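You operate a simulated robot arm through the tools that you are given. There is no shell and no other tool. Be economical: measure what you need, move in short steps, check, and stop when the job is done.

You run a simulated two-armed robot. Do the job below in one go: nothing can be reset, and whatever is moved stays where it is left.

Task
Gather the cloth to the full mark, cleat it and comb the pleats even.
Fine: steady it with the other hand, it ends within 4 cm of its place; white pusher to the mark, orange lever on, black comb across and back; pinch nothing.

It is judged by the outcome, as a careful person would: the job done as asked, and still so three seconds after it is handed in. It fails if anything else is knocked over, pushed out of place, dropped, spilled or broken. Flat cloth is picked up by pressing the open fingertips on it (5 to 10 N) and closing them slowly along it; thin cloth reads only 2 to 8 mm in the jaws.

Robot
Two 6-joint arms with two-finger parallel grippers on one trunk, on a base that drives. Base frame: it is fixed to the floor where the robot stands at the start and does not move with it; the origin is under the middle of the robot, x ahead of it, y to its left, z up; the surface under the hand at the start is at about z = 0.8. Lengths are in m, angles in degrees, forces in N, time in s.
The left shoulder is at the start at [0.06, 0.187, 1.097], the right one opposite. With the tool pointing down near the work surface each hand reaches from about 0.26 to 0.62 m from the robot's upright axis, wherever it stands, measured 20 degrees to its own side. Places, roughly: black comb [0.5, -0.1, 0.8]; brown plate with a purple roll (31x10x12 cm) [0.7, 0.2, 0.4]; dented brown tube (19x4x4 cm) [0.8, 0.2, 0.9]; gold square plug (8x4x4 cm) [0.7, 0.4, 0.8]; orange lever on the green plate [0.4, 0, 0.8]; white pusher [0.5, -0.1, 0.8]. Payload 1.57 kg a hand.
The TCP of each hand is the grasp point between the finger pads, 0.03 m short of the fingertips. In the tool frame z runs along the fingers and y along their closing line. Largest opening 0.11 m; finger width 0.024, thickness 0.012; the body of the gripper, 0.048 by 0.112 m, starts 0.078 m behind the TCP.
Orientation is that of the tool frame in the base frame, as a unit quaternion [x, y, z, w]. With the fingers straight down and closing along the base's y, the tool's x points along the base's -x, its y along +y and its z along -z.

Tools
- The arms move only by the tool nudge_tool. It takes "left_targets", "right_targets" or both (then of equal length, played together; a hand with none holds still); each is a list of rows, each a list of 3 entries, a list of its own where there are three numbers: the shift along the base's x, y, z in m, then the turn, a rotation vector about the base's x, y, z in degrees, then the closure, from 0 (fully open) to 1 (shut). In form: [[[tx, ty, tz], [ax, ay, az], hand], ...]. A call has 1 to 8 rows; each row shifts and turns the commanded pose from where the row before left it. Rows are played at 5 a second. More than 0.05 m and 8.6 degrees between two rows, or a gripper value outside its range, and nothing of the call is played. A pose out of reach is approached as far as the arm can. The call stops where the force on the tool passes 40 N (or 10 N more than at its start, if that is more) or the arm is blocked; 0.2 s more then pass. The fingers move at their own pace (about 0.153 m/s each) and stop on an object; they squeeze with about 34 N. The grip force told is the motor's: it shows also when the fingers shut on nothing. Time passes only in rows, and 0.2 s behind the last, so rows that do not move let the fingers close. It gives the time, the measured TCP pose, the force on the tool (base axes), the opening and the grip force at its end, in the units of the frame above (readings bear some noise), with the torque about the TCP (base axes, N m) and any sound that the robot's microphone picked up.
- Cameras (640 x 400 px; columns grow to the right, rows downward): "scene" is now at [0.0001, -0.0262, 1.6257]; the picture's right is [-0.41, -0.91, 0.00], its down [-0.79, 0.36, -0.49] and it looks along [0.45, -0.20, -0.87] (base axes); focal length 278 px, centre (320, 200). "left" rides on the left gripper at [0.07, -0.016, -0.141] in its tool frame; the picture's right is [0.23, 0.97, 0.00], its down [-0.85, 0.20, -0.48] and it looks along [-0.47, 0.11, 0.88] (tool axes); focal length 222 px, centre (320, 200). "right" rides on the right gripper at [0.07, 0.016, -0.141] in its tool frame; the picture's right is [-0.23, 0.97, 0.00], its down [-0.86, -0.20, -0.48] and it looks along [-0.47, -0.11, 0.88] (tool axes); focal length 222 px, centre (320, 200). There is no depth. A picture from a camera that has moved, and an enlarged one, comes with that camera's place and axes in the base frame and with its lens.
- capture(camera): a new picture of that camera. It takes no simulated time.
- lift_body(by): slides the trunk up (or, below 0, down) by that many m; the arms and the scene camera ride with it, the base frame stays. It gives what a move gives, with no picture.
- drive_base(legs): drives the robot by 1 to 6 legs, each [ahead, left, turn to the left] in m, m and degrees, along the robot's own axes; the way and the turn of a leg run together, so that a leg with both is an arc; at most 1.5 m and 180 degrees a leg. The arms and the cameras ride along, it lands a little off, and it stops where it bumps. It gives what a move gives.
- aim_head(pan, tilt): turns the head with the scene camera to pan (to the left, within 86 degrees either way) and tilt (down, from -29 to 69), counted from straight ahead of the robot. It gives what a move gives.
- zoom(camera, box): a new picture of the part [left, top, right, bottom] of that camera's present view, enlarged. It takes no simulated time.
- sign_off(): hands the job in; it is judged then, once.

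Work in short steps. Places have to be worked out from the pictures, the camera data and where the tool is seen: move nearer, look again, correct. Check each grasp and each placing, and mend what went wrong. You have 120 turns and 88 pictures in all, those below and enlarged ones among them. Open the grippers and draw the arms clear of the work before you hand the job in, unless the task says otherwise; then end with one line.

The tools are called after "Emit:" as name(argument=value, ...) on one line, values as JSON. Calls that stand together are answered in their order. nudge_tool: Moves the arms, as the interface text tells. Its arguments: {"type":"object","properties":{"left_targets":{"type":"array"},"right_targets":{"type":"array"}},"required":[]} The other tools are called the same way: lift_body (by) slides the trunk up or down; drive_base (legs) drives the base; aim_head (pan, tilt) turns the head that bears the scene camera; capture (camera) takes a picture; zoom (camera, box) takes an enlarged picture of a part of a camera's view; sign_off () hands the job in.

At the start:

```text
t: 0.0
left_eef_pos: [0.3872, 0.1214, 1.1824]
left_orientation: [0.0, 1.0, 0.0, 0.0]
left_ft_force: [0.2, 0.1, 0.3]
left_ft_torque: [0.03, 0.03, -0.03]
left_opening: 0.1097
left_gripper_force: 0.1
right_eef_pos: [0.4744, -0.2471, 1.1018]
right_orientation: [0.0, 1.0, 0.0, 0.0]
right_ft_force: [0.2, 0.4, -0.5]
right_ft_torque: [-0.02, -0.04, -0.01]
right_opening: 0.1097
right_gripper_force: 0.0
trunk travel left (down, up): [-0.725, 0.265]
robot x, y, heading: [-0.0023, 0.0001, -0.0]
head pan, tilt: [-24.1, 60.5]
```

scene: 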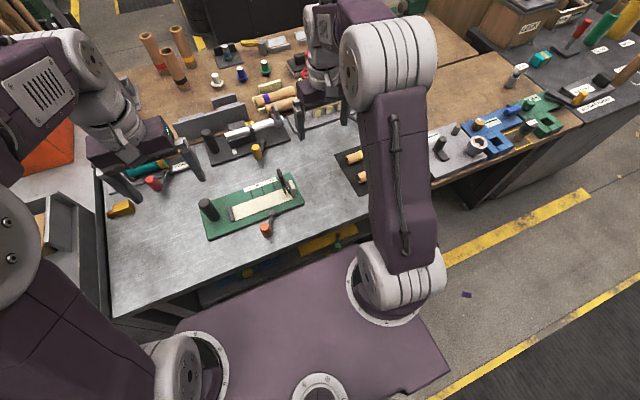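
right: 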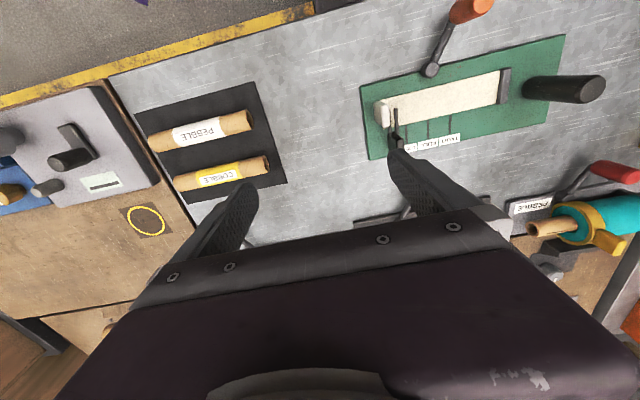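
left: 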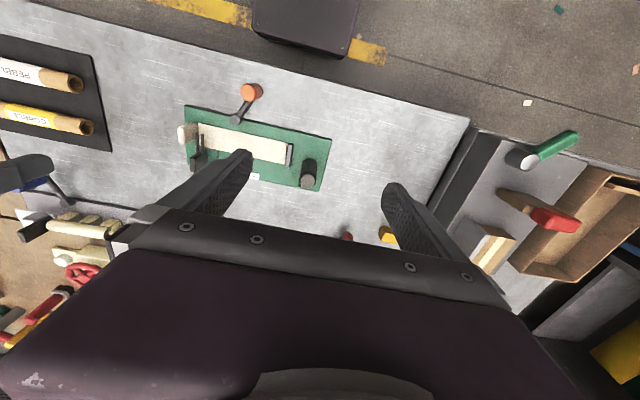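

The green plate with cloth, pusher, comb and lever is in view in all pictures. I zoom in on it to see the layout.

Emit:
zoom(camera="scene", box=[190, 160, 320, 245])

Emit:
zoom(camera="right", box=[340, 0, 620, 175])

Emit:
zoom(camera="left", box=[170, 70, 340, 200])

```text
4.71 times, centred on (255, 202) of scene
camera zoom: at [0.0001, -0.0262, 1.6257], right [-0.41, -0.91, 0.0], down [-0.79, 0.36, -0.49], along [0.45, -0.2, -0.87], focal length 1307 px, centre (626, 188)
```

zoom: 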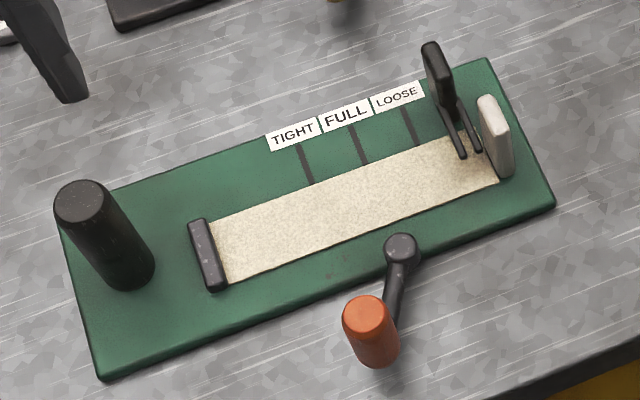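

```text
2.29 times, centred on (480, 88) of right
camera zoom: at [0.4046, -0.2314, 1.2429], right [0.23, 0.97, 0.0], down [0.86, -0.2, 0.48], along [0.47, -0.11, -0.88], focal length 508 px, centre (-46, 457)
```

zoom: 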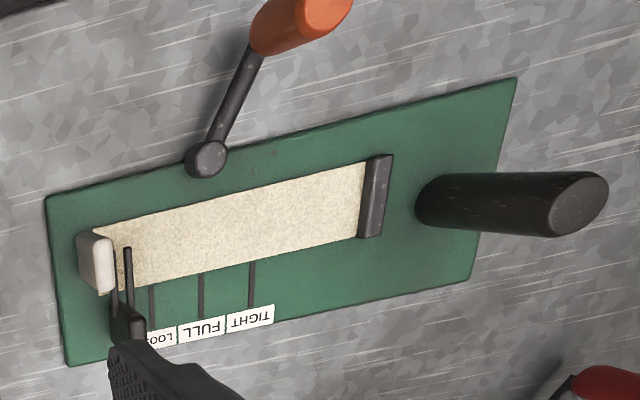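

```text
3.08 times, centred on (255, 135) of left
camera zoom: at [0.3176, 0.1068, 1.3229], right [-0.23, 0.97, 0.0], down [0.85, 0.2, 0.48], along [0.47, 0.11, -0.88], focal length 684 px, centre (520, 400)
```

zoom: 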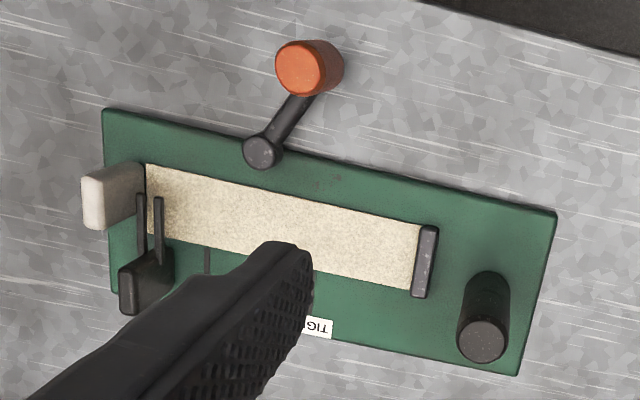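

The plate has a black post at its left (about [0.50, 0.125], top about z 0.915), which suits the steadying hand. I bring both hands a little closer and lower for better views, still well above everything.

Emit:
nudge_tool(left_targets=[[[0.0, 0, -0.038], [0, 0, 0], 0], [[0.0, 0, -0.038], [0, 0, 0], 0], [[0.0, 0, -0.038], [0, 0, 0], 0], [[0.0, 0, -0.038], [0, 0, 0], 0]], right_targets=[[[-0.03, 0.015, -0.02], [0, 0, 0], 0], [[-0.03, 0.015, -0.02], [0, 0, 0], 0], [[-0.03, 0.015, -0.02], [0, 0, 0], 0], [[-0.02, 0.015, -0.02], [0, 0, 0], 0]])

Emit:
capture(camera="left")

Emit:
capture(camera="right")

```text
t: 1.0
left_eef_pos: [0.3886, 0.123, 1.0277]
left_orientation: [0.0, 1.0, 0.0, 0.0]
left_ft_force: [-1.0, -0.5, -0.1]
left_ft_torque: [-0.06, 0.0, 0.0]
left_opening: 0.1099
left_gripper_force: 0.0
right_eef_pos: [0.3625, -0.1837, 1.0221]
right_orientation: [-0.001, 1.0, 0.0, 0.0]
right_ft_force: [-0.5, -0.2, 0.3]
right_ft_torque: [0.0, 0.04, 0.03]
right_opening: 0.11
right_gripper_force: 0.1
trunk travel left (down, up): [-0.725, 0.265]
robot x, y, heading: [0.001, 0.0026, -0.1]
head pan, tilt: [-24.1, 60.5]
```

```text
81 pictures are left
camera left: at [0.3188, 0.1077, 1.1686], right [-0.23, 0.97, 0.0], down [0.85, 0.2, 0.48], along [0.47, 0.11, -0.88], focal length 222 px, centre (320, 200)
```

left: 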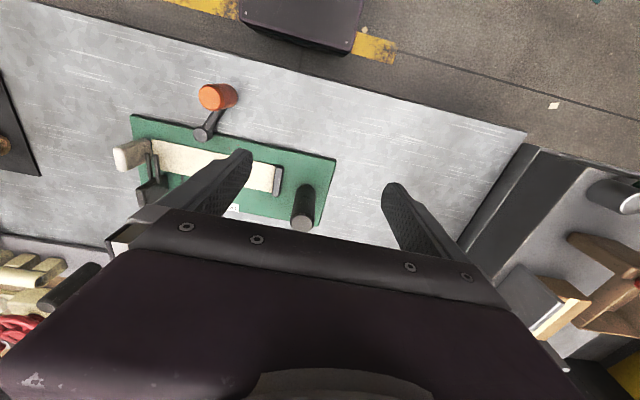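

```text
80 pictures are left
camera right: at [0.2941, -0.1684, 1.1629], right [0.23, 0.97, 0.0], down [0.86, -0.2, 0.48], along [0.47, -0.11, -0.88], focal length 222 px, centre (320, 200)
```

right: 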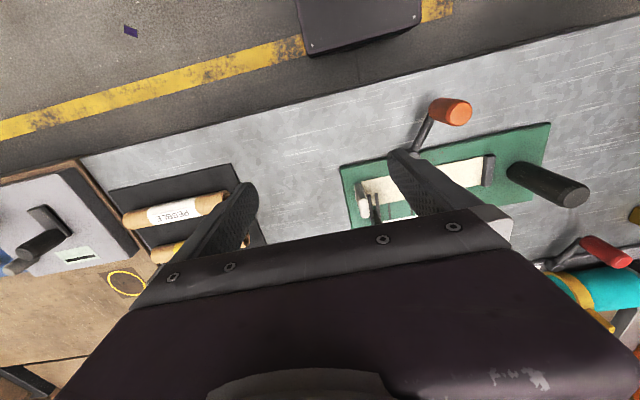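

Post is confirmed at about [0.495, 0.125] with its top near 0.915. I move the left hand above it with the fingers half closed so they miss the end block.

Emit:
nudge_tool(left_targets=[[[0.036, 0, 0.0], [0, 0, 0], 0.35], [[0.036, 0, 0.0], [0, 0, 0], 0.35], [[0.036, 0.001, -0.02], [0, 0, 0], 0.35], [[0.0, 0.001, -0.03], [0, 0, 0], 0.35]])

Emit:
capture(camera="left")

Emit:
capture(camera="scene")

```text
t: 2.0
left_eef_pos: [0.497, 0.1247, 0.9809]
left_orientation: [0.0, 1.0, 0.001, 0.0]
left_ft_force: [-1.1, 1.2, -1.7]
left_ft_torque: [-0.02, 0.01, -0.01]
left_opening: 0.0716
left_gripper_force: 0.1
right_eef_pos: [0.3636, -0.1849, 1.0208]
right_orientation: [0.0, 1.0, 0.001, 0.0]
right_ft_force: [-0.2, 0.3, -0.4]
right_ft_torque: [0.01, 0.01, 0.0]
right_opening: 0.1101
right_gripper_force: 0.1
trunk travel left (down, up): [-0.725, 0.265]
robot x, y, heading: [-0.0034, 0.0019, -0.1]
head pan, tilt: [-24.1, 60.5]
```

```text
79 pictures are left
camera left: at [0.4262, 0.1073, 1.1195], right [-0.23, 0.97, 0.0], down [0.86, 0.2, 0.48], along [0.47, 0.11, -0.88], focal length 222 px, centre (320, 200)
```

left: 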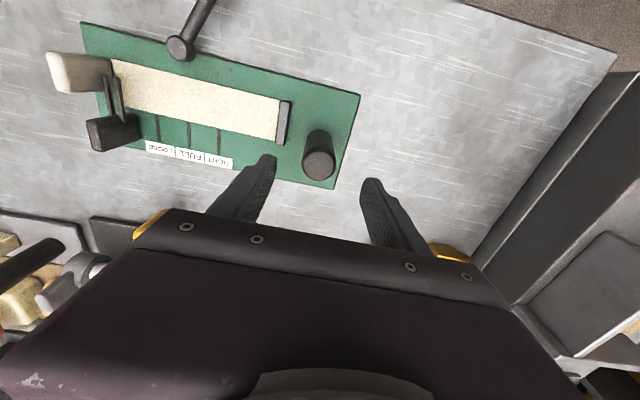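

```text
78 pictures are left
camera scene: at [0.0005, -0.0262, 1.6258], right [-0.41, -0.91, 0.0], down [-0.79, 0.36, -0.49], along [0.45, -0.2, -0.87], focal length 278 px, centre (320, 200)
```

scene: 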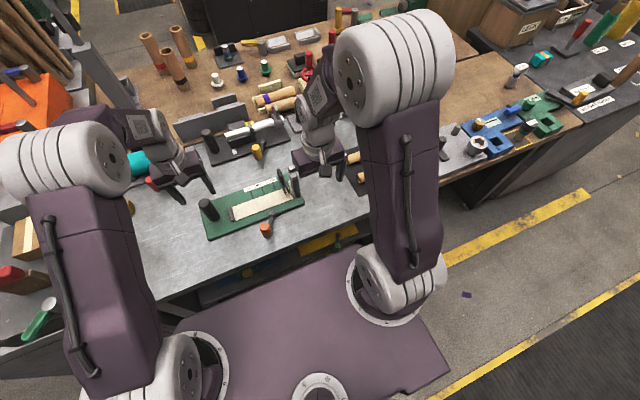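

The post sits between the fingers. I lower around it to z about 0.872, still open.

Emit:
nudge_tool(left_targets=[[[0.0, -0.001, -0.027], [0, 0, 0], 0.35], [[0.0, -0.001, -0.027], [0, 0, 0], 0.35], [[0.0, 0, -0.027], [0, 0, 0], 0.35], [[0.0, 0, -0.027], [0, 0, 0], 0.35]])

Emit:
capture(camera="left")

```text
t: 3.0
left_eef_pos: [0.4946, 0.1233, 0.8726]
left_orientation: [0.0, 1.0, -0.001, 0.0]
left_ft_force: [0.4, 0.7, -0.2]
left_ft_torque: [0.0, -0.01, 0.02]
left_opening: 0.0714
left_gripper_force: 0.0
right_eef_pos: [0.3637, -0.1843, 1.0226]
right_orientation: [0.0, 1.0, 0.001, -0.001]
right_ft_force: [0.2, -1.0, 0.2]
right_ft_torque: [0.0, 0.01, 0.0]
right_opening: 0.11
right_gripper_force: 0.1
trunk travel left (down, up): [-0.725, 0.265]
robot x, y, heading: [-0.0017, 0.0019, -0.1]
head pan, tilt: [-24.1, 60.5]
```

```text
77 pictures are left
camera left: at [0.4244, 0.1077, 1.0134], right [-0.23, 0.97, 0.0], down [0.86, 0.2, 0.48], along [0.47, 0.11, -0.88], focal length 222 px, centre (320, 200)
```

left: 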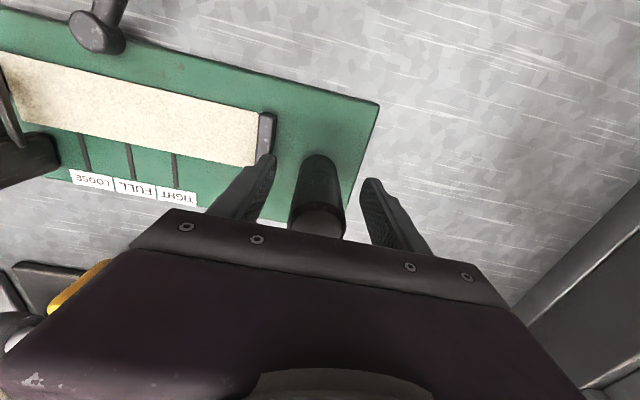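

The post is centred between the fingers. I close on it gently.

Emit:
nudge_tool(left_targets=[[[0, 0, 0], [0, 0, 0], 0.55], [[0, 0, 0], [0, 0, 0], 0.65], [[0, 0, 0], [0, 0, 0], 0.72], [[0, 0, 0], [0, 0, 0], 0.78], [[0, 0, 0], [0, 0, 0], 0.82]])

Emit:
zoom(camera="scene", box=[180, 160, 320, 250])

```text
t: 4.2
left_eef_pos: [0.4933, 0.1238, 0.8745]
left_orientation: [0.0, 1.0, 0.0, 0.0]
left_ft_force: [-0.8, 0.2, 0.8]
left_ft_torque: [-0.45, 0.04, -0.07]
left_opening: 0.0357
left_gripper_force: 34.2
right_eef_pos: [0.3632, -0.1847, 1.0213]
right_orientation: [0.0, 1.0, 0.001, 0.0]
right_ft_force: [0.5, 0.4, 0.2]
right_ft_torque: [0.01, 0.05, 0.03]
right_opening: 0.1099
right_gripper_force: 0.1
trunk travel left (down, up): [-0.725, 0.265]
robot x, y, heading: [0.0002, -0.0009, -0.1]
head pan, tilt: [-24.1, 60.5]
```

```text
4.44 times, centred on (250, 205) of scene
camera zoom: at [0.0004, -0.0263, 1.6257], right [-0.41, -0.91, 0.0], down [-0.79, 0.36, -0.49], along [0.45, -0.2, -0.87], focal length 1235 px, centre (631, 178)
```

zoom: 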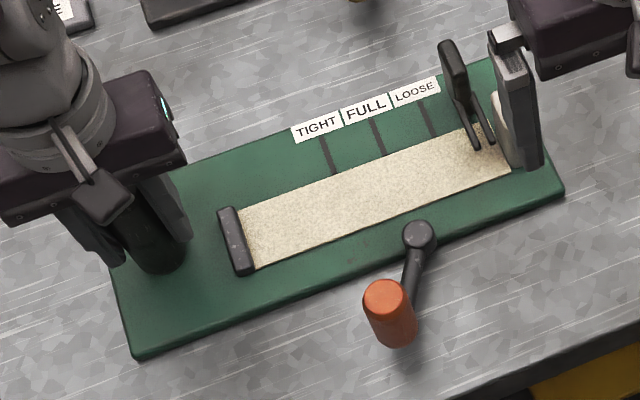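

The post is gripped (35.7 mm). Next I bring the right hand lower, closed, for a close view of the pusher and comb.

Emit:
nudge_tool(right_targets=[[[0.0, -0.02, -0.03], [0, 0, 0], 1], [[0.0, -0.02, -0.03], [0, 0, 0], 1], [[0.0, -0.01, -0.0], [0, 0, 0], 1]])

Emit:
capture(camera="right")

```text
t: 5.0
left_eef_pos: [0.4944, 0.1232, 0.8739]
left_orientation: [0.0, 1.0, 0.0, 0.0]
left_ft_force: [0.4, -0.6, 0.4]
left_ft_torque: [0.52, 0.29, 0.13]
left_opening: 0.0353
left_gripper_force: 33.9
right_eef_pos: [0.3627, -0.2379, 0.9637]
right_orientation: [0.0, 1.0, -0.001, 0.0]
right_ft_force: [0.1, -0.2, -0.2]
right_ft_torque: [-0.02, -0.01, -0.01]
right_opening: 0.0
right_gripper_force: 21.6
trunk travel left (down, up): [-0.725, 0.265]
robot x, y, heading: [0.0003, -0.0007, -0.2]
head pan, tilt: [-24.1, 60.5]
```

```text
75 pictures are left
camera right: at [0.2921, -0.2225, 1.1052], right [0.23, 0.97, 0.0], down [0.86, -0.2, 0.48], along [0.47, -0.11, -0.88], focal length 222 px, centre (320, 200)
```

right: 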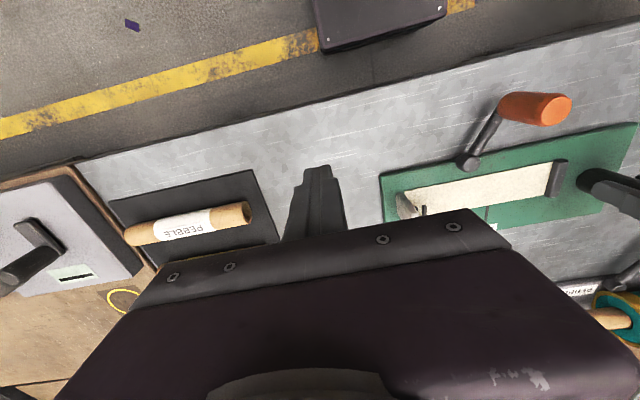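

The palm hides the comb; I move forward 0.09 for a clearer look.

Emit:
nudge_tool(right_targets=[[[0.045, -0.01, 0.0], [0, 0, 0], 1], [[0.045, 0, 0.0], [0, 0, 0], 1]])

Emit:
zoom(camera="right", box=[360, 40, 640, 215])

```text
t: 5.6
left_eef_pos: [0.4938, 0.123, 0.8739]
left_orientation: [0.0, 1.0, 0.0, -0.001]
left_ft_force: [0.9, 1.7, 0.5]
left_ft_torque: [-0.27, 0.38, -0.17]
left_opening: 0.0357
left_gripper_force: 33.8
right_eef_pos: [0.454, -0.2489, 0.9607]
right_orientation: [0.0, 1.0, 0.0, -0.001]
right_ft_force: [-0.2, 0.3, 0.4]
right_ft_torque: [0.01, 0.0, -0.06]
right_opening: 0.0001
right_gripper_force: 20.8
trunk travel left (down, up): [-0.725, 0.265]
robot x, y, heading: [0.0, 0.0006, 0.1]
head pan, tilt: [-24.1, 60.5]
```

```text
2.29 times, centred on (500, 128) of right
camera zoom: at [0.384, -0.232, 1.1021], right [0.23, 0.97, 0.0], down [0.86, -0.2, 0.48], along [0.47, -0.11, -0.88], focal length 508 px, centre (-91, 366)
```

zoom: 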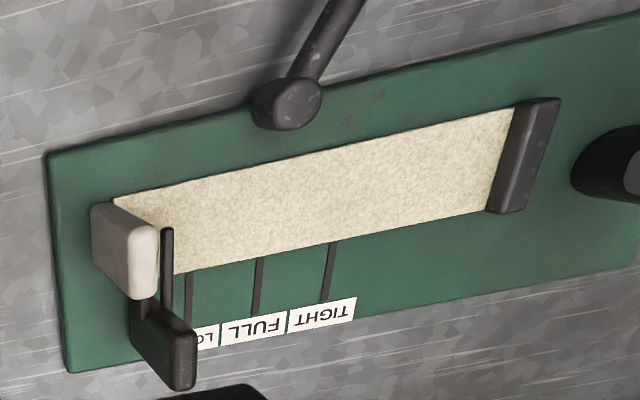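

I take a tight zoom from the head camera on the comb and pusher.

Emit:
zoom(camera="scene", box=[262, 160, 312, 192])

Emit:
zoom(camera="right", box=[390, 120, 470, 210])

Emit:
zoom(camera="left", box=[0, 20, 160, 200])

```text
12.50 times, centred on (287, 176) of scene
camera zoom: at [0.0011, -0.0261, 1.6258], right [-0.41, -0.91, 0.0], down [-0.79, 0.36, -0.49], along [0.45, -0.2, -0.87], focal length 3472 px, centre (732, 500)
```

zoom: 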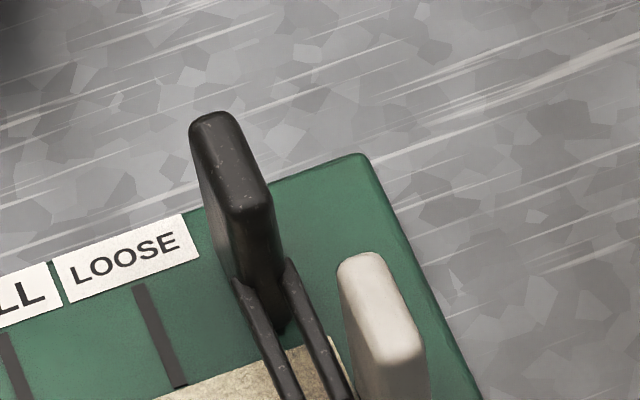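

```text
4.44 times, centred on (430, 165) of right
camera zoom: at [0.384, -0.232, 1.1021], right [0.23, 0.97, 0.0], down [0.86, -0.2, 0.48], along [0.47, -0.11, -0.88], focal length 987 px, centre (-169, 356)
```

zoom: 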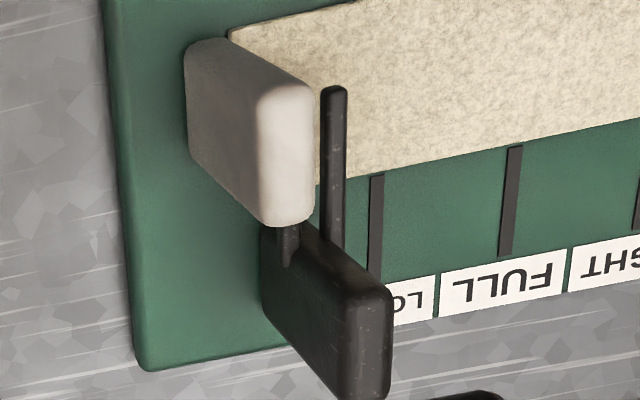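

```text
2.22 times, centred on (80, 110) of left
camera zoom: at [0.4244, 0.1075, 1.014], right [-0.23, 0.97, 0.0], down [0.86, 0.2, 0.48], along [0.47, 0.11, -0.88], focal length 494 px, centre (853, 400)
```

zoom: 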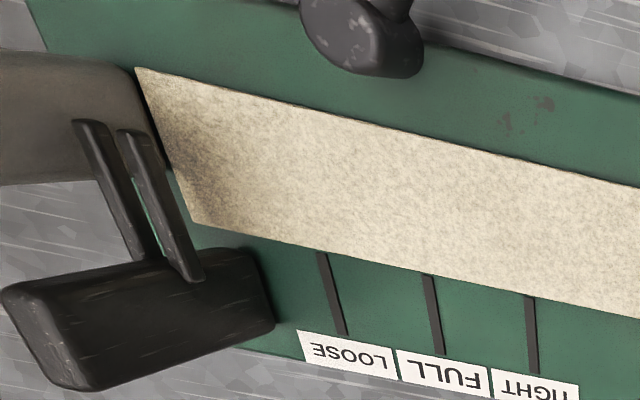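

Geometry so far: cloth runs along y from about −0.133 to 0.067 at x 0.463–0.516, z 0.811; FULL mark at y ≈ −0.050; pusher top z ≈ 0.867, outer face near y −0.148; comb tines are at z ≈ 0.84 just inside the pusher. I bring the closed right fingers down behind the pusher.

Emit:
nudge_tool(right_targets=[[[0.015, 0.015, -0.03], [0, 0, 0], 1], [[0.014, 0.015, -0.035], [0, 0, 0], 1], [[0.0, 0.015, -0.03], [0, 0, 0], 1]])

Emit:
capture(camera="right")

Emit:
zoom(camera="scene", box=[200, 150, 330, 235])

```text
t: 6.4
left_eef_pos: [0.4936, 0.124, 0.8734]
left_orientation: [0.0, 1.0, 0.0, 0.0]
left_ft_force: [0.1, 2.0, -0.3]
left_ft_torque: [-0.29, 0.45, -0.17]
left_opening: 0.0358
left_gripper_force: 33.9
right_eef_pos: [0.4847, -0.2053, 0.8672]
right_orientation: [0.0, 1.0, 0.0, 0.0]
right_ft_force: [-0.2, -1.1, 0.2]
right_ft_torque: [0.01, 0.01, 0.02]
right_opening: 0.0
right_gripper_force: 21.5
trunk travel left (down, up): [-0.725, 0.265]
robot x, y, heading: [-0.0021, 0.0012, 0.1]
head pan, tilt: [-24.1, 60.5]
```

```text
70 pictures are left
camera right: at [0.4152, -0.1894, 1.0085], right [0.23, 0.97, 0.0], down [0.86, -0.2, 0.48], along [0.47, -0.11, -0.88], focal length 222 px, centre (320, 200)
```

right: 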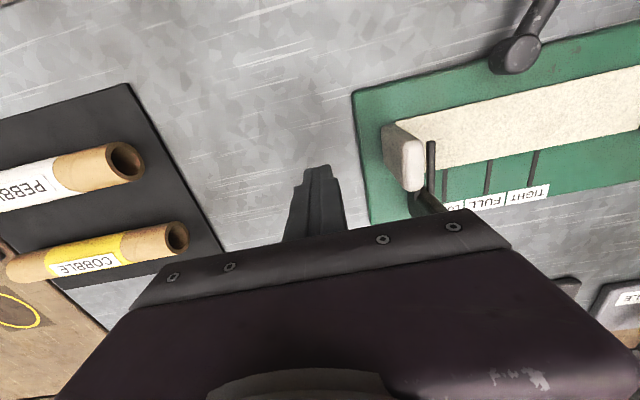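

```text
4.71 times, centred on (265, 192) of scene
camera zoom: at [0.0006, -0.0261, 1.6258], right [-0.41, -0.91, 0.0], down [-0.79, 0.36, -0.49], along [0.45, -0.2, -0.87], focal length 1307 px, centre (579, 235)
```

zoom: 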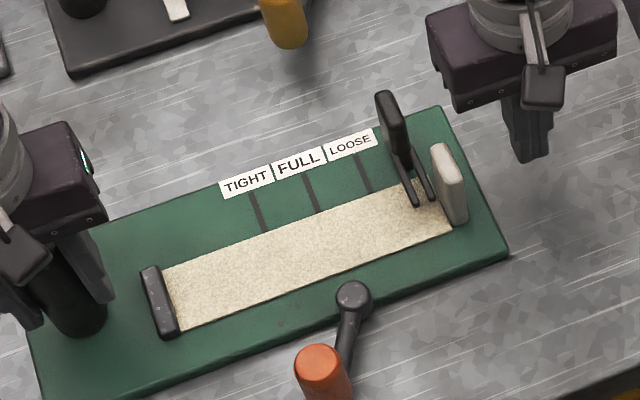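

Fingers are level with the pusher and behind it. I approach and start a slow push along +y by a short stretch.

Emit:
nudge_tool(right_targets=[[[0.0, 0.02, -0.005], [0, 0, 0], 1], [[0.0, 0.015, 0], [0, 0, 0], 1], [[0.0, 0.01, 0], [0, 0, 0], 1], [[0.0, 0.008, 0], [0, 0, 0], 1]])

Emit:
zoom(camera="scene", box=[200, 150, 330, 235])

```text
t: 7.4
left_eef_pos: [0.4935, 0.1243, 0.8734]
left_orientation: [0.0, 1.0, 0.0, 0.0]
left_ft_force: [-1.0, 3.9, 0.5]
left_ft_torque: [-0.87, 0.14, -0.19]
left_opening: 0.0359
left_gripper_force: 33.8
right_eef_pos: [0.483, -0.148, 0.8629]
right_orientation: [0.0, 1.0, 0.0, 0.0]
right_ft_force: [2.7, -4.5, -0.4]
right_ft_torque: [0.05, 0.01, -0.05]
right_opening: 0.0
right_gripper_force: 21.6
trunk travel left (down, up): [-0.725, 0.265]
robot x, y, heading: [-0.0016, -0.0015, 0.2]
head pan, tilt: [-24.1, 60.5]
```

```text
4.71 times, centred on (265, 192) of scene
camera zoom: at [0.0006, -0.0262, 1.6258], right [-0.41, -0.91, 0.0], down [-0.79, 0.36, -0.49], along [0.45, -0.2, -0.87], focal length 1307 px, centre (579, 235)
```

zoom: 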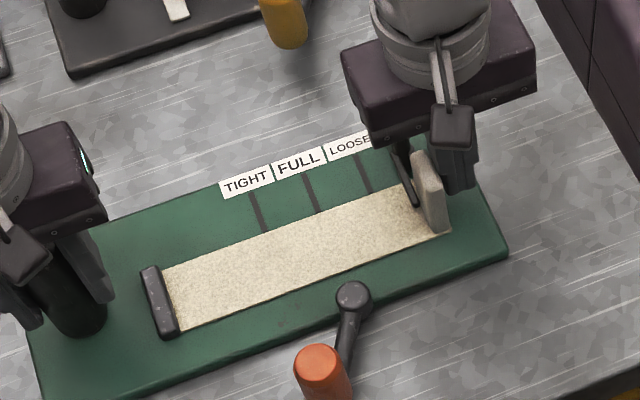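

The pusher moves with about 4.5 N. I go on 2 cm and check the comb.

Emit:
nudge_tool(right_targets=[[[0.0, 0.007, 0], [0, 0, 0], 1], [[0.0, 0.007, 0], [0, 0, 0], 1], [[0.0, 0.006, 0], [0, 0, 0], 1]])

Emit:
zoom(camera="scene", box=[200, 150, 330, 235])

Emit:
zoom(camera="left", box=[0, 0, 200, 200])

```text
t: 8.2
left_eef_pos: [0.4929, 0.123, 0.8731]
left_orientation: [0.001, 1.0, 0.0, 0.0]
left_ft_force: [-0.8, 3.9, -0.2]
left_ft_torque: [-0.6, 0.25, 0.03]
left_opening: 0.0359
left_gripper_force: 34.1
right_eef_pos: [0.4839, -0.1285, 0.8631]
right_orientation: [0.001, 1.0, 0.0, 0.0]
right_ft_force: [1.3, -4.6, 2.0]
right_ft_torque: [0.06, -0.01, -0.06]
right_opening: 0.0001
right_gripper_force: 21.2
trunk travel left (down, up): [-0.725, 0.265]
robot x, y, heading: [0.0028, -0.0007, 0.3]
head pan, tilt: [-24.1, 60.5]
```

```text
4.71 times, centred on (265, 192) of scene
camera zoom: at [0.0005, -0.0262, 1.6258], right [-0.41, -0.91, 0.0], down [-0.79, 0.36, -0.49], along [0.45, -0.2, -0.87], focal length 1307 px, centre (579, 235)
```

zoom: 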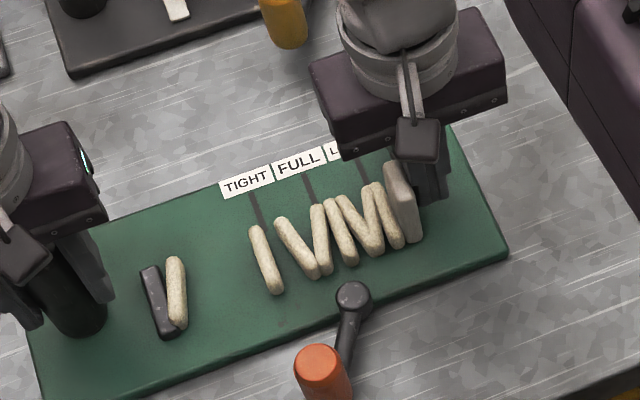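

```text
2.00 times, centred on (100, 100) of left
camera zoom: at [0.4239, 0.1076, 1.0139], right [-0.23, 0.97, 0.0], down [0.86, 0.2, 0.48], along [0.47, 0.11, -0.88], focal length 444 px, centre (760, 400)
```

zoom: 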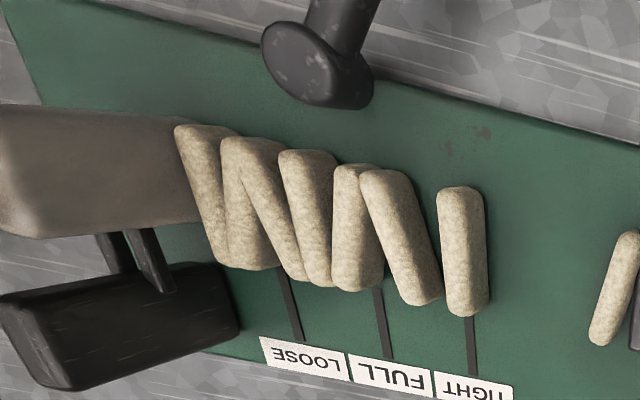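

The cloth has broken into pleats and the comb stayed put. Pusher face is at about y −0.10; I push 3 cm more.

Emit:
nudge_tool(right_targets=[[[0.0, 0.008, 0], [0, 0, 0], 1], [[0.0, 0.008, 0], [0, 0, 0], 1], [[0.0, 0.008, 0], [0, 0, 0], 1], [[0.0, 0.006, 0], [0, 0, 0], 1]])

Emit:
zoom(camera="scene", box=[200, 150, 330, 235])

Emit:
zoom(camera="left", box=[0, 0, 200, 200])

```text
t: 9.2
left_eef_pos: [0.4932, 0.1233, 0.8734]
left_orientation: [0.001, 1.0, 0.001, -0.001]
left_ft_force: [2.1, 3.8, 0.3]
left_ft_torque: [0.33, 0.35, 0.12]
left_opening: 0.0356
left_gripper_force: 33.6
right_eef_pos: [0.4828, -0.0992, 0.8625]
right_orientation: [0.0, 1.0, 0.0, -0.001]
right_ft_force: [-1.5, -4.0, 0.9]
right_ft_torque: [0.07, -0.03, 0.01]
right_opening: 0.0003
right_gripper_force: 21.5
trunk travel left (down, up): [-0.725, 0.265]
robot x, y, heading: [-0.0033, -0.0015, -0.1]
head pan, tilt: [-24.1, 60.5]
```

```text
4.71 times, centred on (265, 192) of scene
camera zoom: at [0.0004, -0.0261, 1.6257], right [-0.41, -0.91, 0.0], down [-0.79, 0.36, -0.49], along [0.45, -0.2, -0.87], focal length 1307 px, centre (579, 235)
```

zoom: 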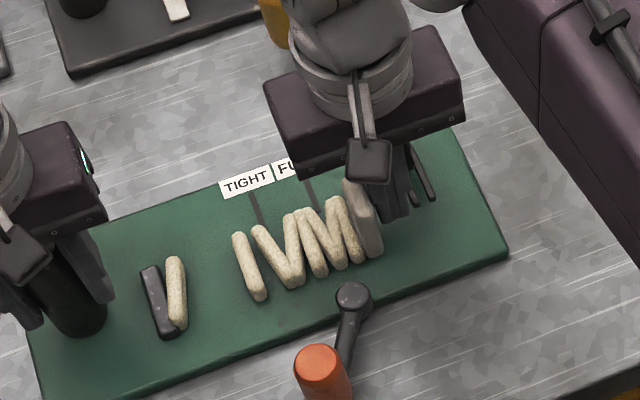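

```text
2.00 times, centred on (100, 100) of left
camera zoom: at [0.4239, 0.1076, 1.0139], right [-0.23, 0.97, 0.0], down [0.85, 0.2, 0.48], along [0.47, 0.11, -0.88], focal length 444 px, centre (760, 400)
```

zoom: 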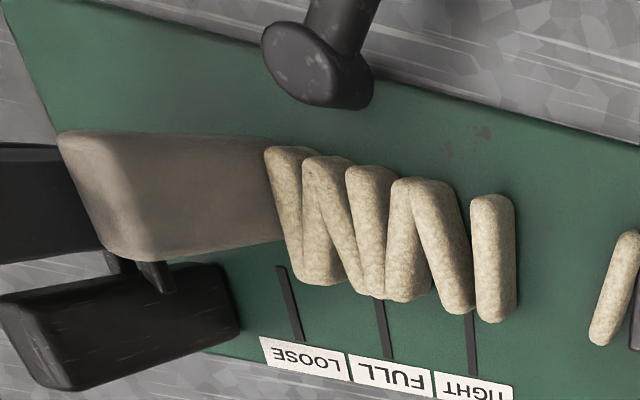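

The face is around y −0.070. I push 1.2 cm more and check against the mark.

Emit:
nudge_tool(right_targets=[[[0.0, 0.006, 0], [0, 0, 0], 1], [[0.0, 0.006, 0], [0, 0, 0], 1], [[0, 0, 0], [0, 0, 0], 1]])

Emit:
zoom(camera="scene", box=[230, 170, 300, 215])

Emit:
zoom(camera="left", box=[60, 40, 220, 140])

```text
t: 10.0
left_eef_pos: [0.4931, 0.1241, 0.8736]
left_orientation: [0.0, 1.0, 0.0, 0.001]
left_ft_force: [1.0, 5.3, -0.2]
left_ft_torque: [-0.33, 0.02, 0.01]
left_opening: 0.0357
left_gripper_force: 33.6
right_eef_pos: [0.4823, -0.0881, 0.8629]
right_orientation: [0.0, 1.0, -0.001, 0.0]
right_ft_force: [-1.6, -3.0, 0.2]
right_ft_torque: [-0.01, -0.01, 0.0]
right_opening: 0.0
right_gripper_force: 21.5
trunk travel left (down, up): [-0.725, 0.265]
robot x, y, heading: [-0.0, 0.0051, -0.1]
head pan, tilt: [-24.1, 60.5]
```

```text
8.89 times, centred on (265, 192) of scene
camera zoom: at [0.0004, -0.0261, 1.6257], right [-0.41, -0.91, 0.0], down [-0.79, 0.36, -0.49], along [0.45, -0.2, -0.87], focal length 2469 px, centre (809, 267)
```

zoom: 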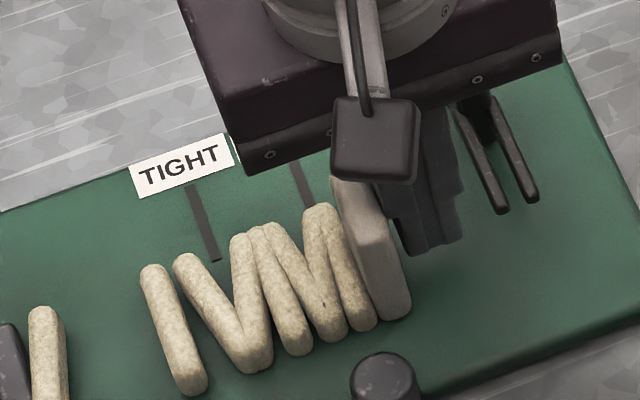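

```text
4.00 times, centred on (140, 90) of left
camera zoom: at [0.4239, 0.1076, 1.0139], right [-0.23, 0.97, 0.0], down [0.86, 0.2, 0.48], along [0.47, 0.11, -0.88], focal length 888 px, centre (1040, 640)
```

zoom: 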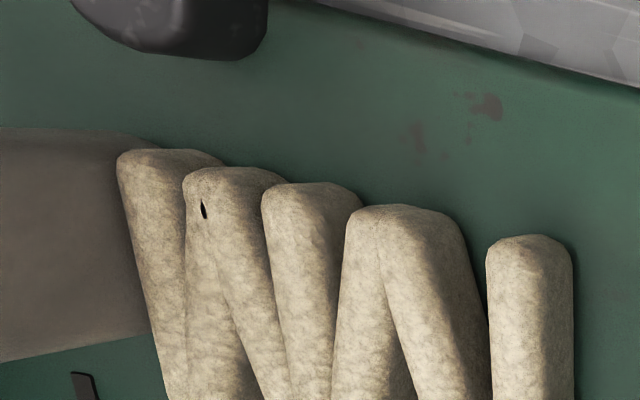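

Pusher's inner face is about y −0.056, mark at −0.0505. I push 6 mm more, then back the fingers off a little to see whether it springs back.

Emit:
nudge_tool(right_targets=[[[0.0, 0.003, 0], [0, 0, 0], 1], [[0.0, 0.004, 0], [0, 0, 0], 1], [[0, 0, 0], [0, 0, 0], 1]])

Emit:
zoom(camera="scene", box=[230, 170, 300, 215])

```text
t: 10.8
left_eef_pos: [0.4932, 0.1242, 0.8734]
left_orientation: [0.0, 1.0, 0.0, 0.0]
left_ft_force: [2.2, 4.6, -0.3]
left_ft_torque: [0.58, -0.11, 0.19]
left_opening: 0.0356
left_gripper_force: 34.4
right_eef_pos: [0.4837, -0.0813, 0.8611]
right_orientation: [0.0, 1.0, 0.001, 0.0]
right_ft_force: [-2.1, -3.9, -0.2]
right_ft_torque: [0.04, -0.02, 0.01]
right_opening: 0.0
right_gripper_force: 21.5
trunk travel left (down, up): [-0.725, 0.265]
robot x, y, heading: [0.0002, -0.0024, -0.1]
head pan, tilt: [-24.1, 60.5]
```

```text
8.89 times, centred on (265, 192) of scene
camera zoom: at [0.0004, -0.0261, 1.6257], right [-0.41, -0.91, 0.0], down [-0.79, 0.36, -0.49], along [0.45, -0.2, -0.87], focal length 2469 px, centre (809, 267)
```

zoom: 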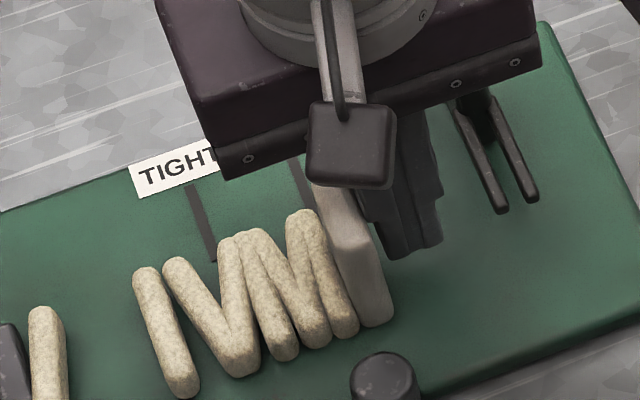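

Now I withdraw the right hand 4 cm backward to see where the pusher stays relative to the mark.

Emit:
nudge_tool(right_targets=[[[0.0, -0.02, 0], [0, 0, 0], 1], [[0.0, -0.03, 0.02], [0, 0, 0], 1], [[0.0, -0.03, 0.035], [0, 0, 0], 1], [[-0.02, -0.03, 0.03], [0, 0, 0], 1], [[-0.03, -0.0, 0.0], [0, 0, 0], 1]])

Emit:
zoom(camera="scene", box=[220, 165, 300, 215])

Emit:
zoom(camera="right", box=[360, 40, 640, 215])

```text
t: 12.0
left_eef_pos: [0.4932, 0.1238, 0.8731]
left_orientation: [0.0, 1.0, 0.0, 0.0]
left_ft_force: [-2.2, -0.2, 0.5]
left_ft_torque: [0.38, -0.31, 0.01]
left_opening: 0.0354
left_gripper_force: 34.3
right_eef_pos: [0.4321, -0.1909, 0.9486]
right_orientation: [0.0, 1.0, 0.0, 0.0]
right_ft_force: [-0.8, -0.2, -0.1]
right_ft_torque: [-0.02, -0.01, -0.01]
right_opening: 0.0002
right_gripper_force: 21.5
trunk travel left (down, up): [-0.725, 0.265]
robot x, y, heading: [-0.0026, -0.0023, 0.2]
head pan, tilt: [-24.1, 60.5]
```

```text
8.00 times, centred on (260, 190) of scene
camera zoom: at [-0.0001, -0.0263, 1.6257], right [-0.41, -0.91, 0.0], down [-0.79, 0.36, -0.49], along [0.45, -0.2, -0.87], focal length 2222 px, centre (800, 280)
```

zoom: 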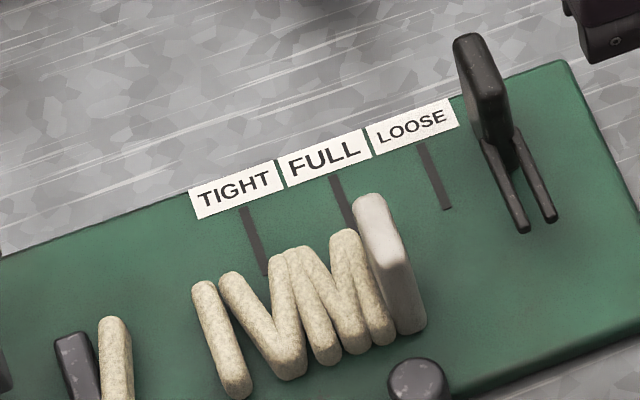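

```text
2.29 times, centred on (500, 128) of right
camera zoom: at [0.3638, -0.1752, 1.0894], right [0.23, 0.97, 0.0], down [0.86, -0.2, 0.48], along [0.47, -0.11, -0.88], focal length 508 px, centre (-91, 366)
```

zoom: 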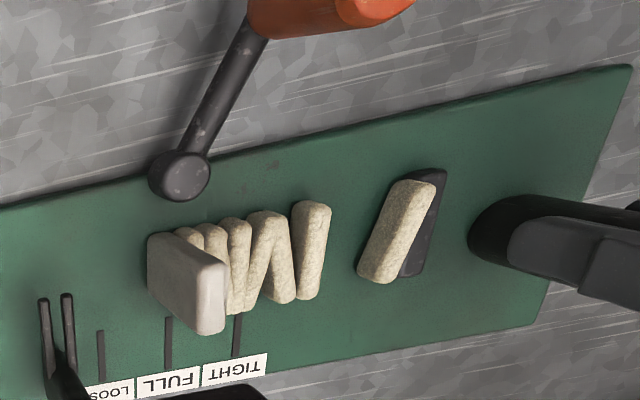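

No spring-back; the face sits about 2–3 mm short of the mark. I go back with the fingertips kept just above the tines and push 6 mm more so the pusher straddles the mark line.

Emit:
nudge_tool(right_targets=[[[0.03, 0.035, 0], [0, 0, 0], 1], [[0.022, 0.035, -0.02], [0, 0, 0], 1], [[0.0, 0.018, -0.046], [0, 0, 0], 1], [[0, 0.014, 0], [0, 0, 0], 1], [[0, 0.007, 0], [0, 0, 0], 1], [[0, 0.006, 0], [0, 0, 0], 1], [[0, 0, 0], [0, 0, 0], 1]])

Emit:
zoom(camera="scene", box=[220, 165, 300, 215])

```text
t: 13.6
left_eef_pos: [0.4947, 0.1235, 0.8744]
left_orientation: [0.001, 1.0, 0.0, 0.0]
left_ft_force: [-1.6, 3.4, 2.7]
left_ft_torque: [-0.81, 0.12, -0.03]
left_opening: 0.0359
left_gripper_force: 34.1
right_eef_pos: [0.4858, -0.0747, 0.8817]
right_orientation: [0.0, 1.0, 0.0, 0.0]
right_ft_force: [1.7, -4.3, -2.6]
right_ft_torque: [-0.07, -0.08, -0.04]
right_opening: 0.0
right_gripper_force: 21.0
trunk travel left (down, up): [-0.725, 0.265]
robot x, y, heading: [0.0027, 0.0009, -0.1]
head pan, tilt: [-24.1, 60.5]
```

```text
8.00 times, centred on (260, 190) of scene
camera zoom: at [0.0005, -0.0263, 1.6257], right [-0.41, -0.91, 0.0], down [-0.79, 0.36, -0.49], along [0.45, -0.2, -0.87], focal length 2222 px, centre (800, 280)
```

zoom: 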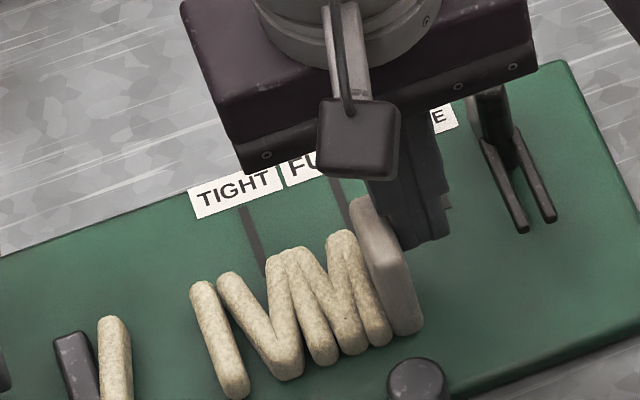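

It advanced only about 1.5 mm. Another 3.5 mm, then withdraw.

Emit:
nudge_tool(right_targets=[[[0, 0.0035, 0], [0, 0, 0], 1], [[0, 0, 0], [0, 0, 0], 1], [[0.0, -0.02, 0.0], [0, 0, 0], 1], [[0.0, -0.03, 0.02], [0, 0, 0], 1], [[-0.02, -0.03, 0.035], [0, 0, 0], 1], [[-0.03, -0.03, 0.0], [0, 0, 0], 1]])

Emit:
zoom(camera="scene", box=[220, 165, 300, 215])

```text
refused: row 5 steps farther than a row can; nothing moved
```

```text
8.00 times, centred on (260, 190) of scene
camera zoom: at [0.0005, -0.0263, 1.6257], right [-0.41, -0.91, 0.0], down [-0.79, 0.36, -0.49], along [0.45, -0.2, -0.87], focal length 2222 px, centre (800, 280)
```

zoom: 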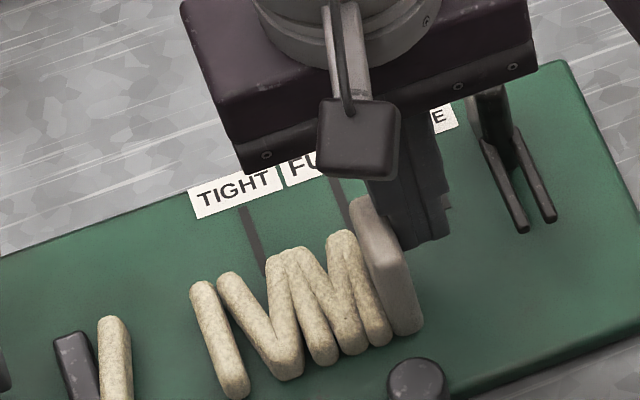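

One row was too long; I repeat with shorter rows.

Emit:
nudge_tool(right_targets=[[[0, 0.0035, 0], [0, 0, 0], 1], [[0, 0, 0], [0, 0, 0], 1], [[0.0, -0.02, 0.0], [0, 0, 0], 1], [[0.0, -0.03, 0.02], [0, 0, 0], 1], [[-0.02, -0.025, 0.03], [0, 0, 0], 1], [[-0.03, -0.03, 0.0], [0, 0, 0], 1]])

Emit:
zoom(camera="scene", box=[220, 165, 300, 215])

```text
t: 15.0
left_eef_pos: [0.4932, 0.1225, 0.8742]
left_orientation: [-0.001, 1.0, 0.0, 0.0]
left_ft_force: [-2.6, -1.1, -0.5]
left_ft_torque: [0.4, -0.33, 0.11]
left_opening: 0.0359
left_gripper_force: 34.1
right_eef_pos: [0.4332, -0.1778, 0.9316]
right_orientation: [0.0, 1.0, 0.0, 0.001]
right_ft_force: [0.0, -0.1, 0.1]
right_ft_torque: [-0.01, 0.02, -0.01]
right_opening: 0.0
right_gripper_force: 21.2
trunk travel left (down, up): [-0.725, 0.265]
robot x, y, heading: [-0.0008, -0.0007, 0.0]
head pan, tilt: [-24.1, 60.5]
```

```text
8.00 times, centred on (260, 190) of scene
camera zoom: at [-0.0003, -0.0267, 1.6256], right [-0.41, -0.91, 0.0], down [-0.79, 0.36, -0.49], along [0.45, -0.2, -0.87], focal length 2222 px, centre (800, 280)
```

zoom: 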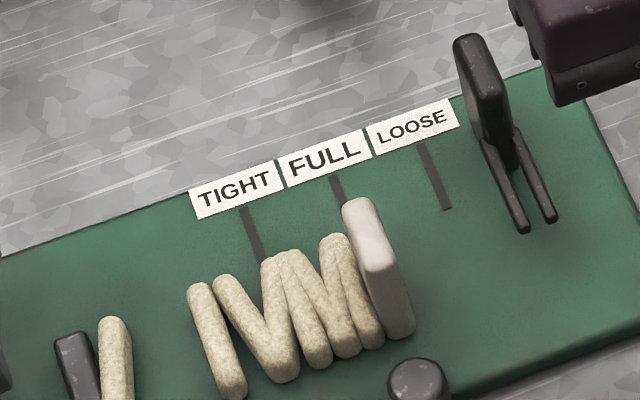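

The pusher now straddles the FULL mark and stays. The knob is at about [0.368, −0.014], z 0.82–0.89, pivot [0.432, −0.053]. I bring the right hand above the knob, half open.

Emit:
nudge_tool(right_targets=[[[-0.02, 0.03, 0.02], [0, 0, 0], 0.8], [[-0.02, 0.04, 0.01], [0, 0, 0], 0.6], [[-0.02, 0.04, 0], [0, 0, 0], 0.45], [[-0.005, 0.04, 0], [0, 0, 0], 0.45], [[0, 0.014, 0], [0, 0, 0], 0.45]])

Emit:
capture(camera="right")

Emit:
zoom(camera="scene", box=[190, 160, 320, 245])

```text
t: 16.2
left_eef_pos: [0.4937, 0.1241, 0.8741]
left_orientation: [0.0, 1.0, 0.0, 0.0]
left_ft_force: [0.4, 0.2, 1.2]
left_ft_torque: [-0.57, 0.19, -0.27]
left_opening: 0.0356
left_gripper_force: 33.9
right_eef_pos: [0.3676, -0.0103, 0.9592]
right_orientation: [0.0, 1.0, 0.0, 0.0]
right_ft_force: [0.7, -1.1, -0.1]
right_ft_torque: [-0.02, -0.02, -0.02]
right_opening: 0.0605
right_gripper_force: 0.1
trunk travel left (down, up): [-0.725, 0.265]
robot x, y, heading: [-0.0019, 0.0031, -0.3]
head pan, tilt: [-24.1, 60.5]
```

```text
55 pictures are left
camera right: at [0.2986, 0.0037, 1.1007], right [0.23, 0.97, 0.0], down [0.86, -0.2, 0.48], along [0.47, -0.11, -0.88], focal length 222 px, centre (320, 200)
```

right: 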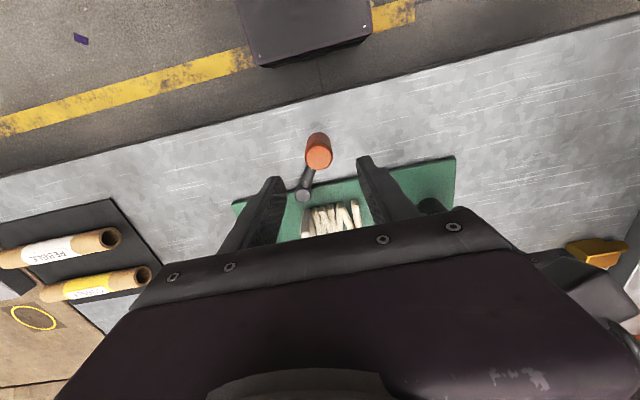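

```text
4.71 times, centred on (255, 202) of scene
camera zoom: at [0.0003, -0.0261, 1.6258], right [-0.41, -0.91, 0.0], down [-0.79, 0.36, -0.49], along [0.45, -0.2, -0.87], focal length 1307 px, centre (626, 188)
```

zoom: 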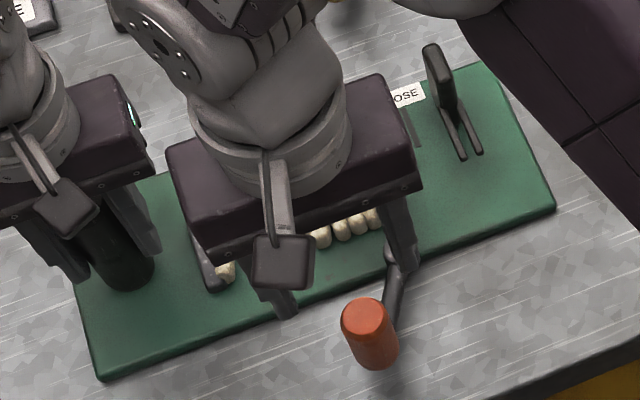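

Knob sits at about [0.370, −0.013], top 0.88, between the fingers. I lower and look.

Emit:
nudge_tool(right_targets=[[[0.002, -0.003, -0.03], [0, 0, 0], 0.45], [[0.0, 0, -0.035], [0, 0, 0], 0.45], [[0.0, 0, -0.03], [0, 0, 0], 0.45]])

Emit:
capture(camera="right")

```text
t: 17.0
left_eef_pos: [0.4932, 0.1238, 0.8743]
left_orientation: [0.0, 1.0, 0.001, 0.0]
left_ft_force: [-1.0, -0.6, -0.1]
left_ft_torque: [0.39, 0.21, -0.02]
left_opening: 0.0359
left_gripper_force: 34.1
right_eef_pos: [0.3694, -0.0147, 0.8622]
right_orientation: [0.0, 1.0, 0.0, 0.0]
right_ft_force: [-0.7, -0.1, 0.8]
right_ft_torque: [0.04, 0.01, 0.01]
right_opening: 0.0603
right_gripper_force: 0.0
trunk travel left (down, up): [-0.725, 0.265]
robot x, y, heading: [-0.0009, -0.0017, 0.2]
head pan, tilt: [-24.1, 60.5]
```

```text
53 pictures are left
camera right: at [0.2995, 0.0006, 1.0048], right [0.23, 0.97, 0.0], down [0.86, -0.2, 0.48], along [0.47, -0.11, -0.88], focal length 222 px, centre (320, 200)
```

right: 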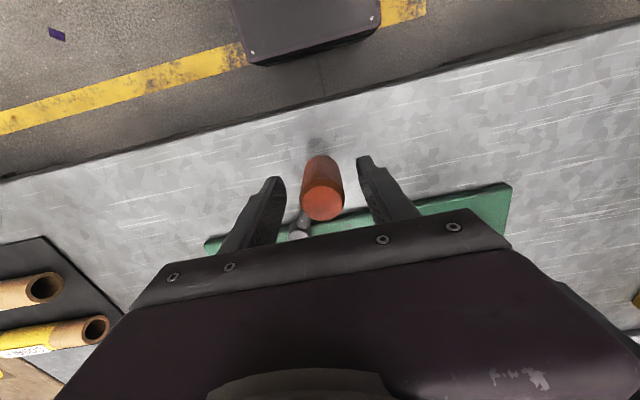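

The knob is centred between the fingers; I close on it.

Emit:
nudge_tool(right_targets=[[[0, 0, 0], [0, 0, 0], 0.6], [[0, 0, 0], [0, 0, 0], 0.7], [[0, 0, 0], [0, 0, 0], 0.8], [[0, 0, 0], [0, 0, 0], 0.8]])

```text
t: 18.0
left_eef_pos: [0.4935, 0.1235, 0.873]
left_orientation: [0.0, 1.0, -0.001, 0.0]
left_ft_force: [0.5, -2.4, 0.6]
left_ft_torque: [0.3, 0.26, 0.28]
left_opening: 0.0356
left_gripper_force: 33.6
right_eef_pos: [0.3693, -0.0151, 0.8645]
right_orientation: [0.0, 1.0, 0.0, -0.001]
right_ft_force: [-1.5, 1.7, 0.4]
right_ft_torque: [0.58, -0.02, 0.09]
right_opening: 0.0289
right_gripper_force: 33.6
trunk travel left (down, up): [-0.725, 0.265]
robot x, y, heading: [-0.0009, 0.0027, 0.0]
head pan, tilt: [-24.1, 60.5]
```

Gripped (29 mm). I test a small tangential step toward −y and read the resistance.

Emit:
nudge_tool(right_targets=[[[-0.003, -0.005, 0], [0, 0, 4], 0.8], [[-0.003, -0.005, 0], [0, 0, 4], 0.8], [[0, 0, 0], [0, 0, 0], 0.8]])

```text
t: 18.8
left_eef_pos: [0.493, 0.1227, 0.8738]
left_orientation: [0.0, 1.0, 0.0, 0.0]
left_ft_force: [1.5, -5.7, 4.4]
left_ft_torque: [0.48, 0.63, 0.23]
left_opening: 0.0358
left_gripper_force: 33.6
right_eef_pos: [0.3652, -0.0262, 0.8649]
right_orientation: [-0.071, 0.997, 0.0, -0.001]
right_ft_force: [0.1, 4.8, 0.3]
right_ft_torque: [-0.85, -0.05, 0.19]
right_opening: 0.0292
right_gripper_force: 33.8
trunk travel left (down, up): [-0.725, 0.265]
robot x, y, heading: [0.0031, -0.0008, 0.1]
head pan, tilt: [-24.1, 60.5]
```

It moved freely with ~5 N that way. I check the picture to confirm the lever turned.

Emit:
zoom(camera="scene", box=[190, 160, 320, 245])

```text
4.71 times, centred on (255, 202) of scene
camera zoom: at [0.0007, -0.0266, 1.6257], right [-0.41, -0.91, 0.0], down [-0.79, 0.36, -0.49], along [0.45, -0.2, -0.87], focal length 1307 px, centre (626, 188)
```

zoom: 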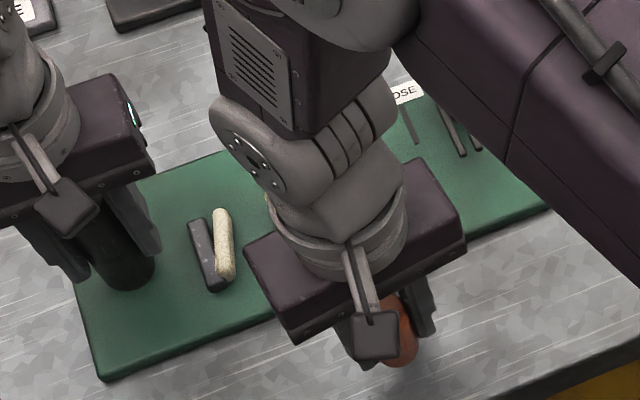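

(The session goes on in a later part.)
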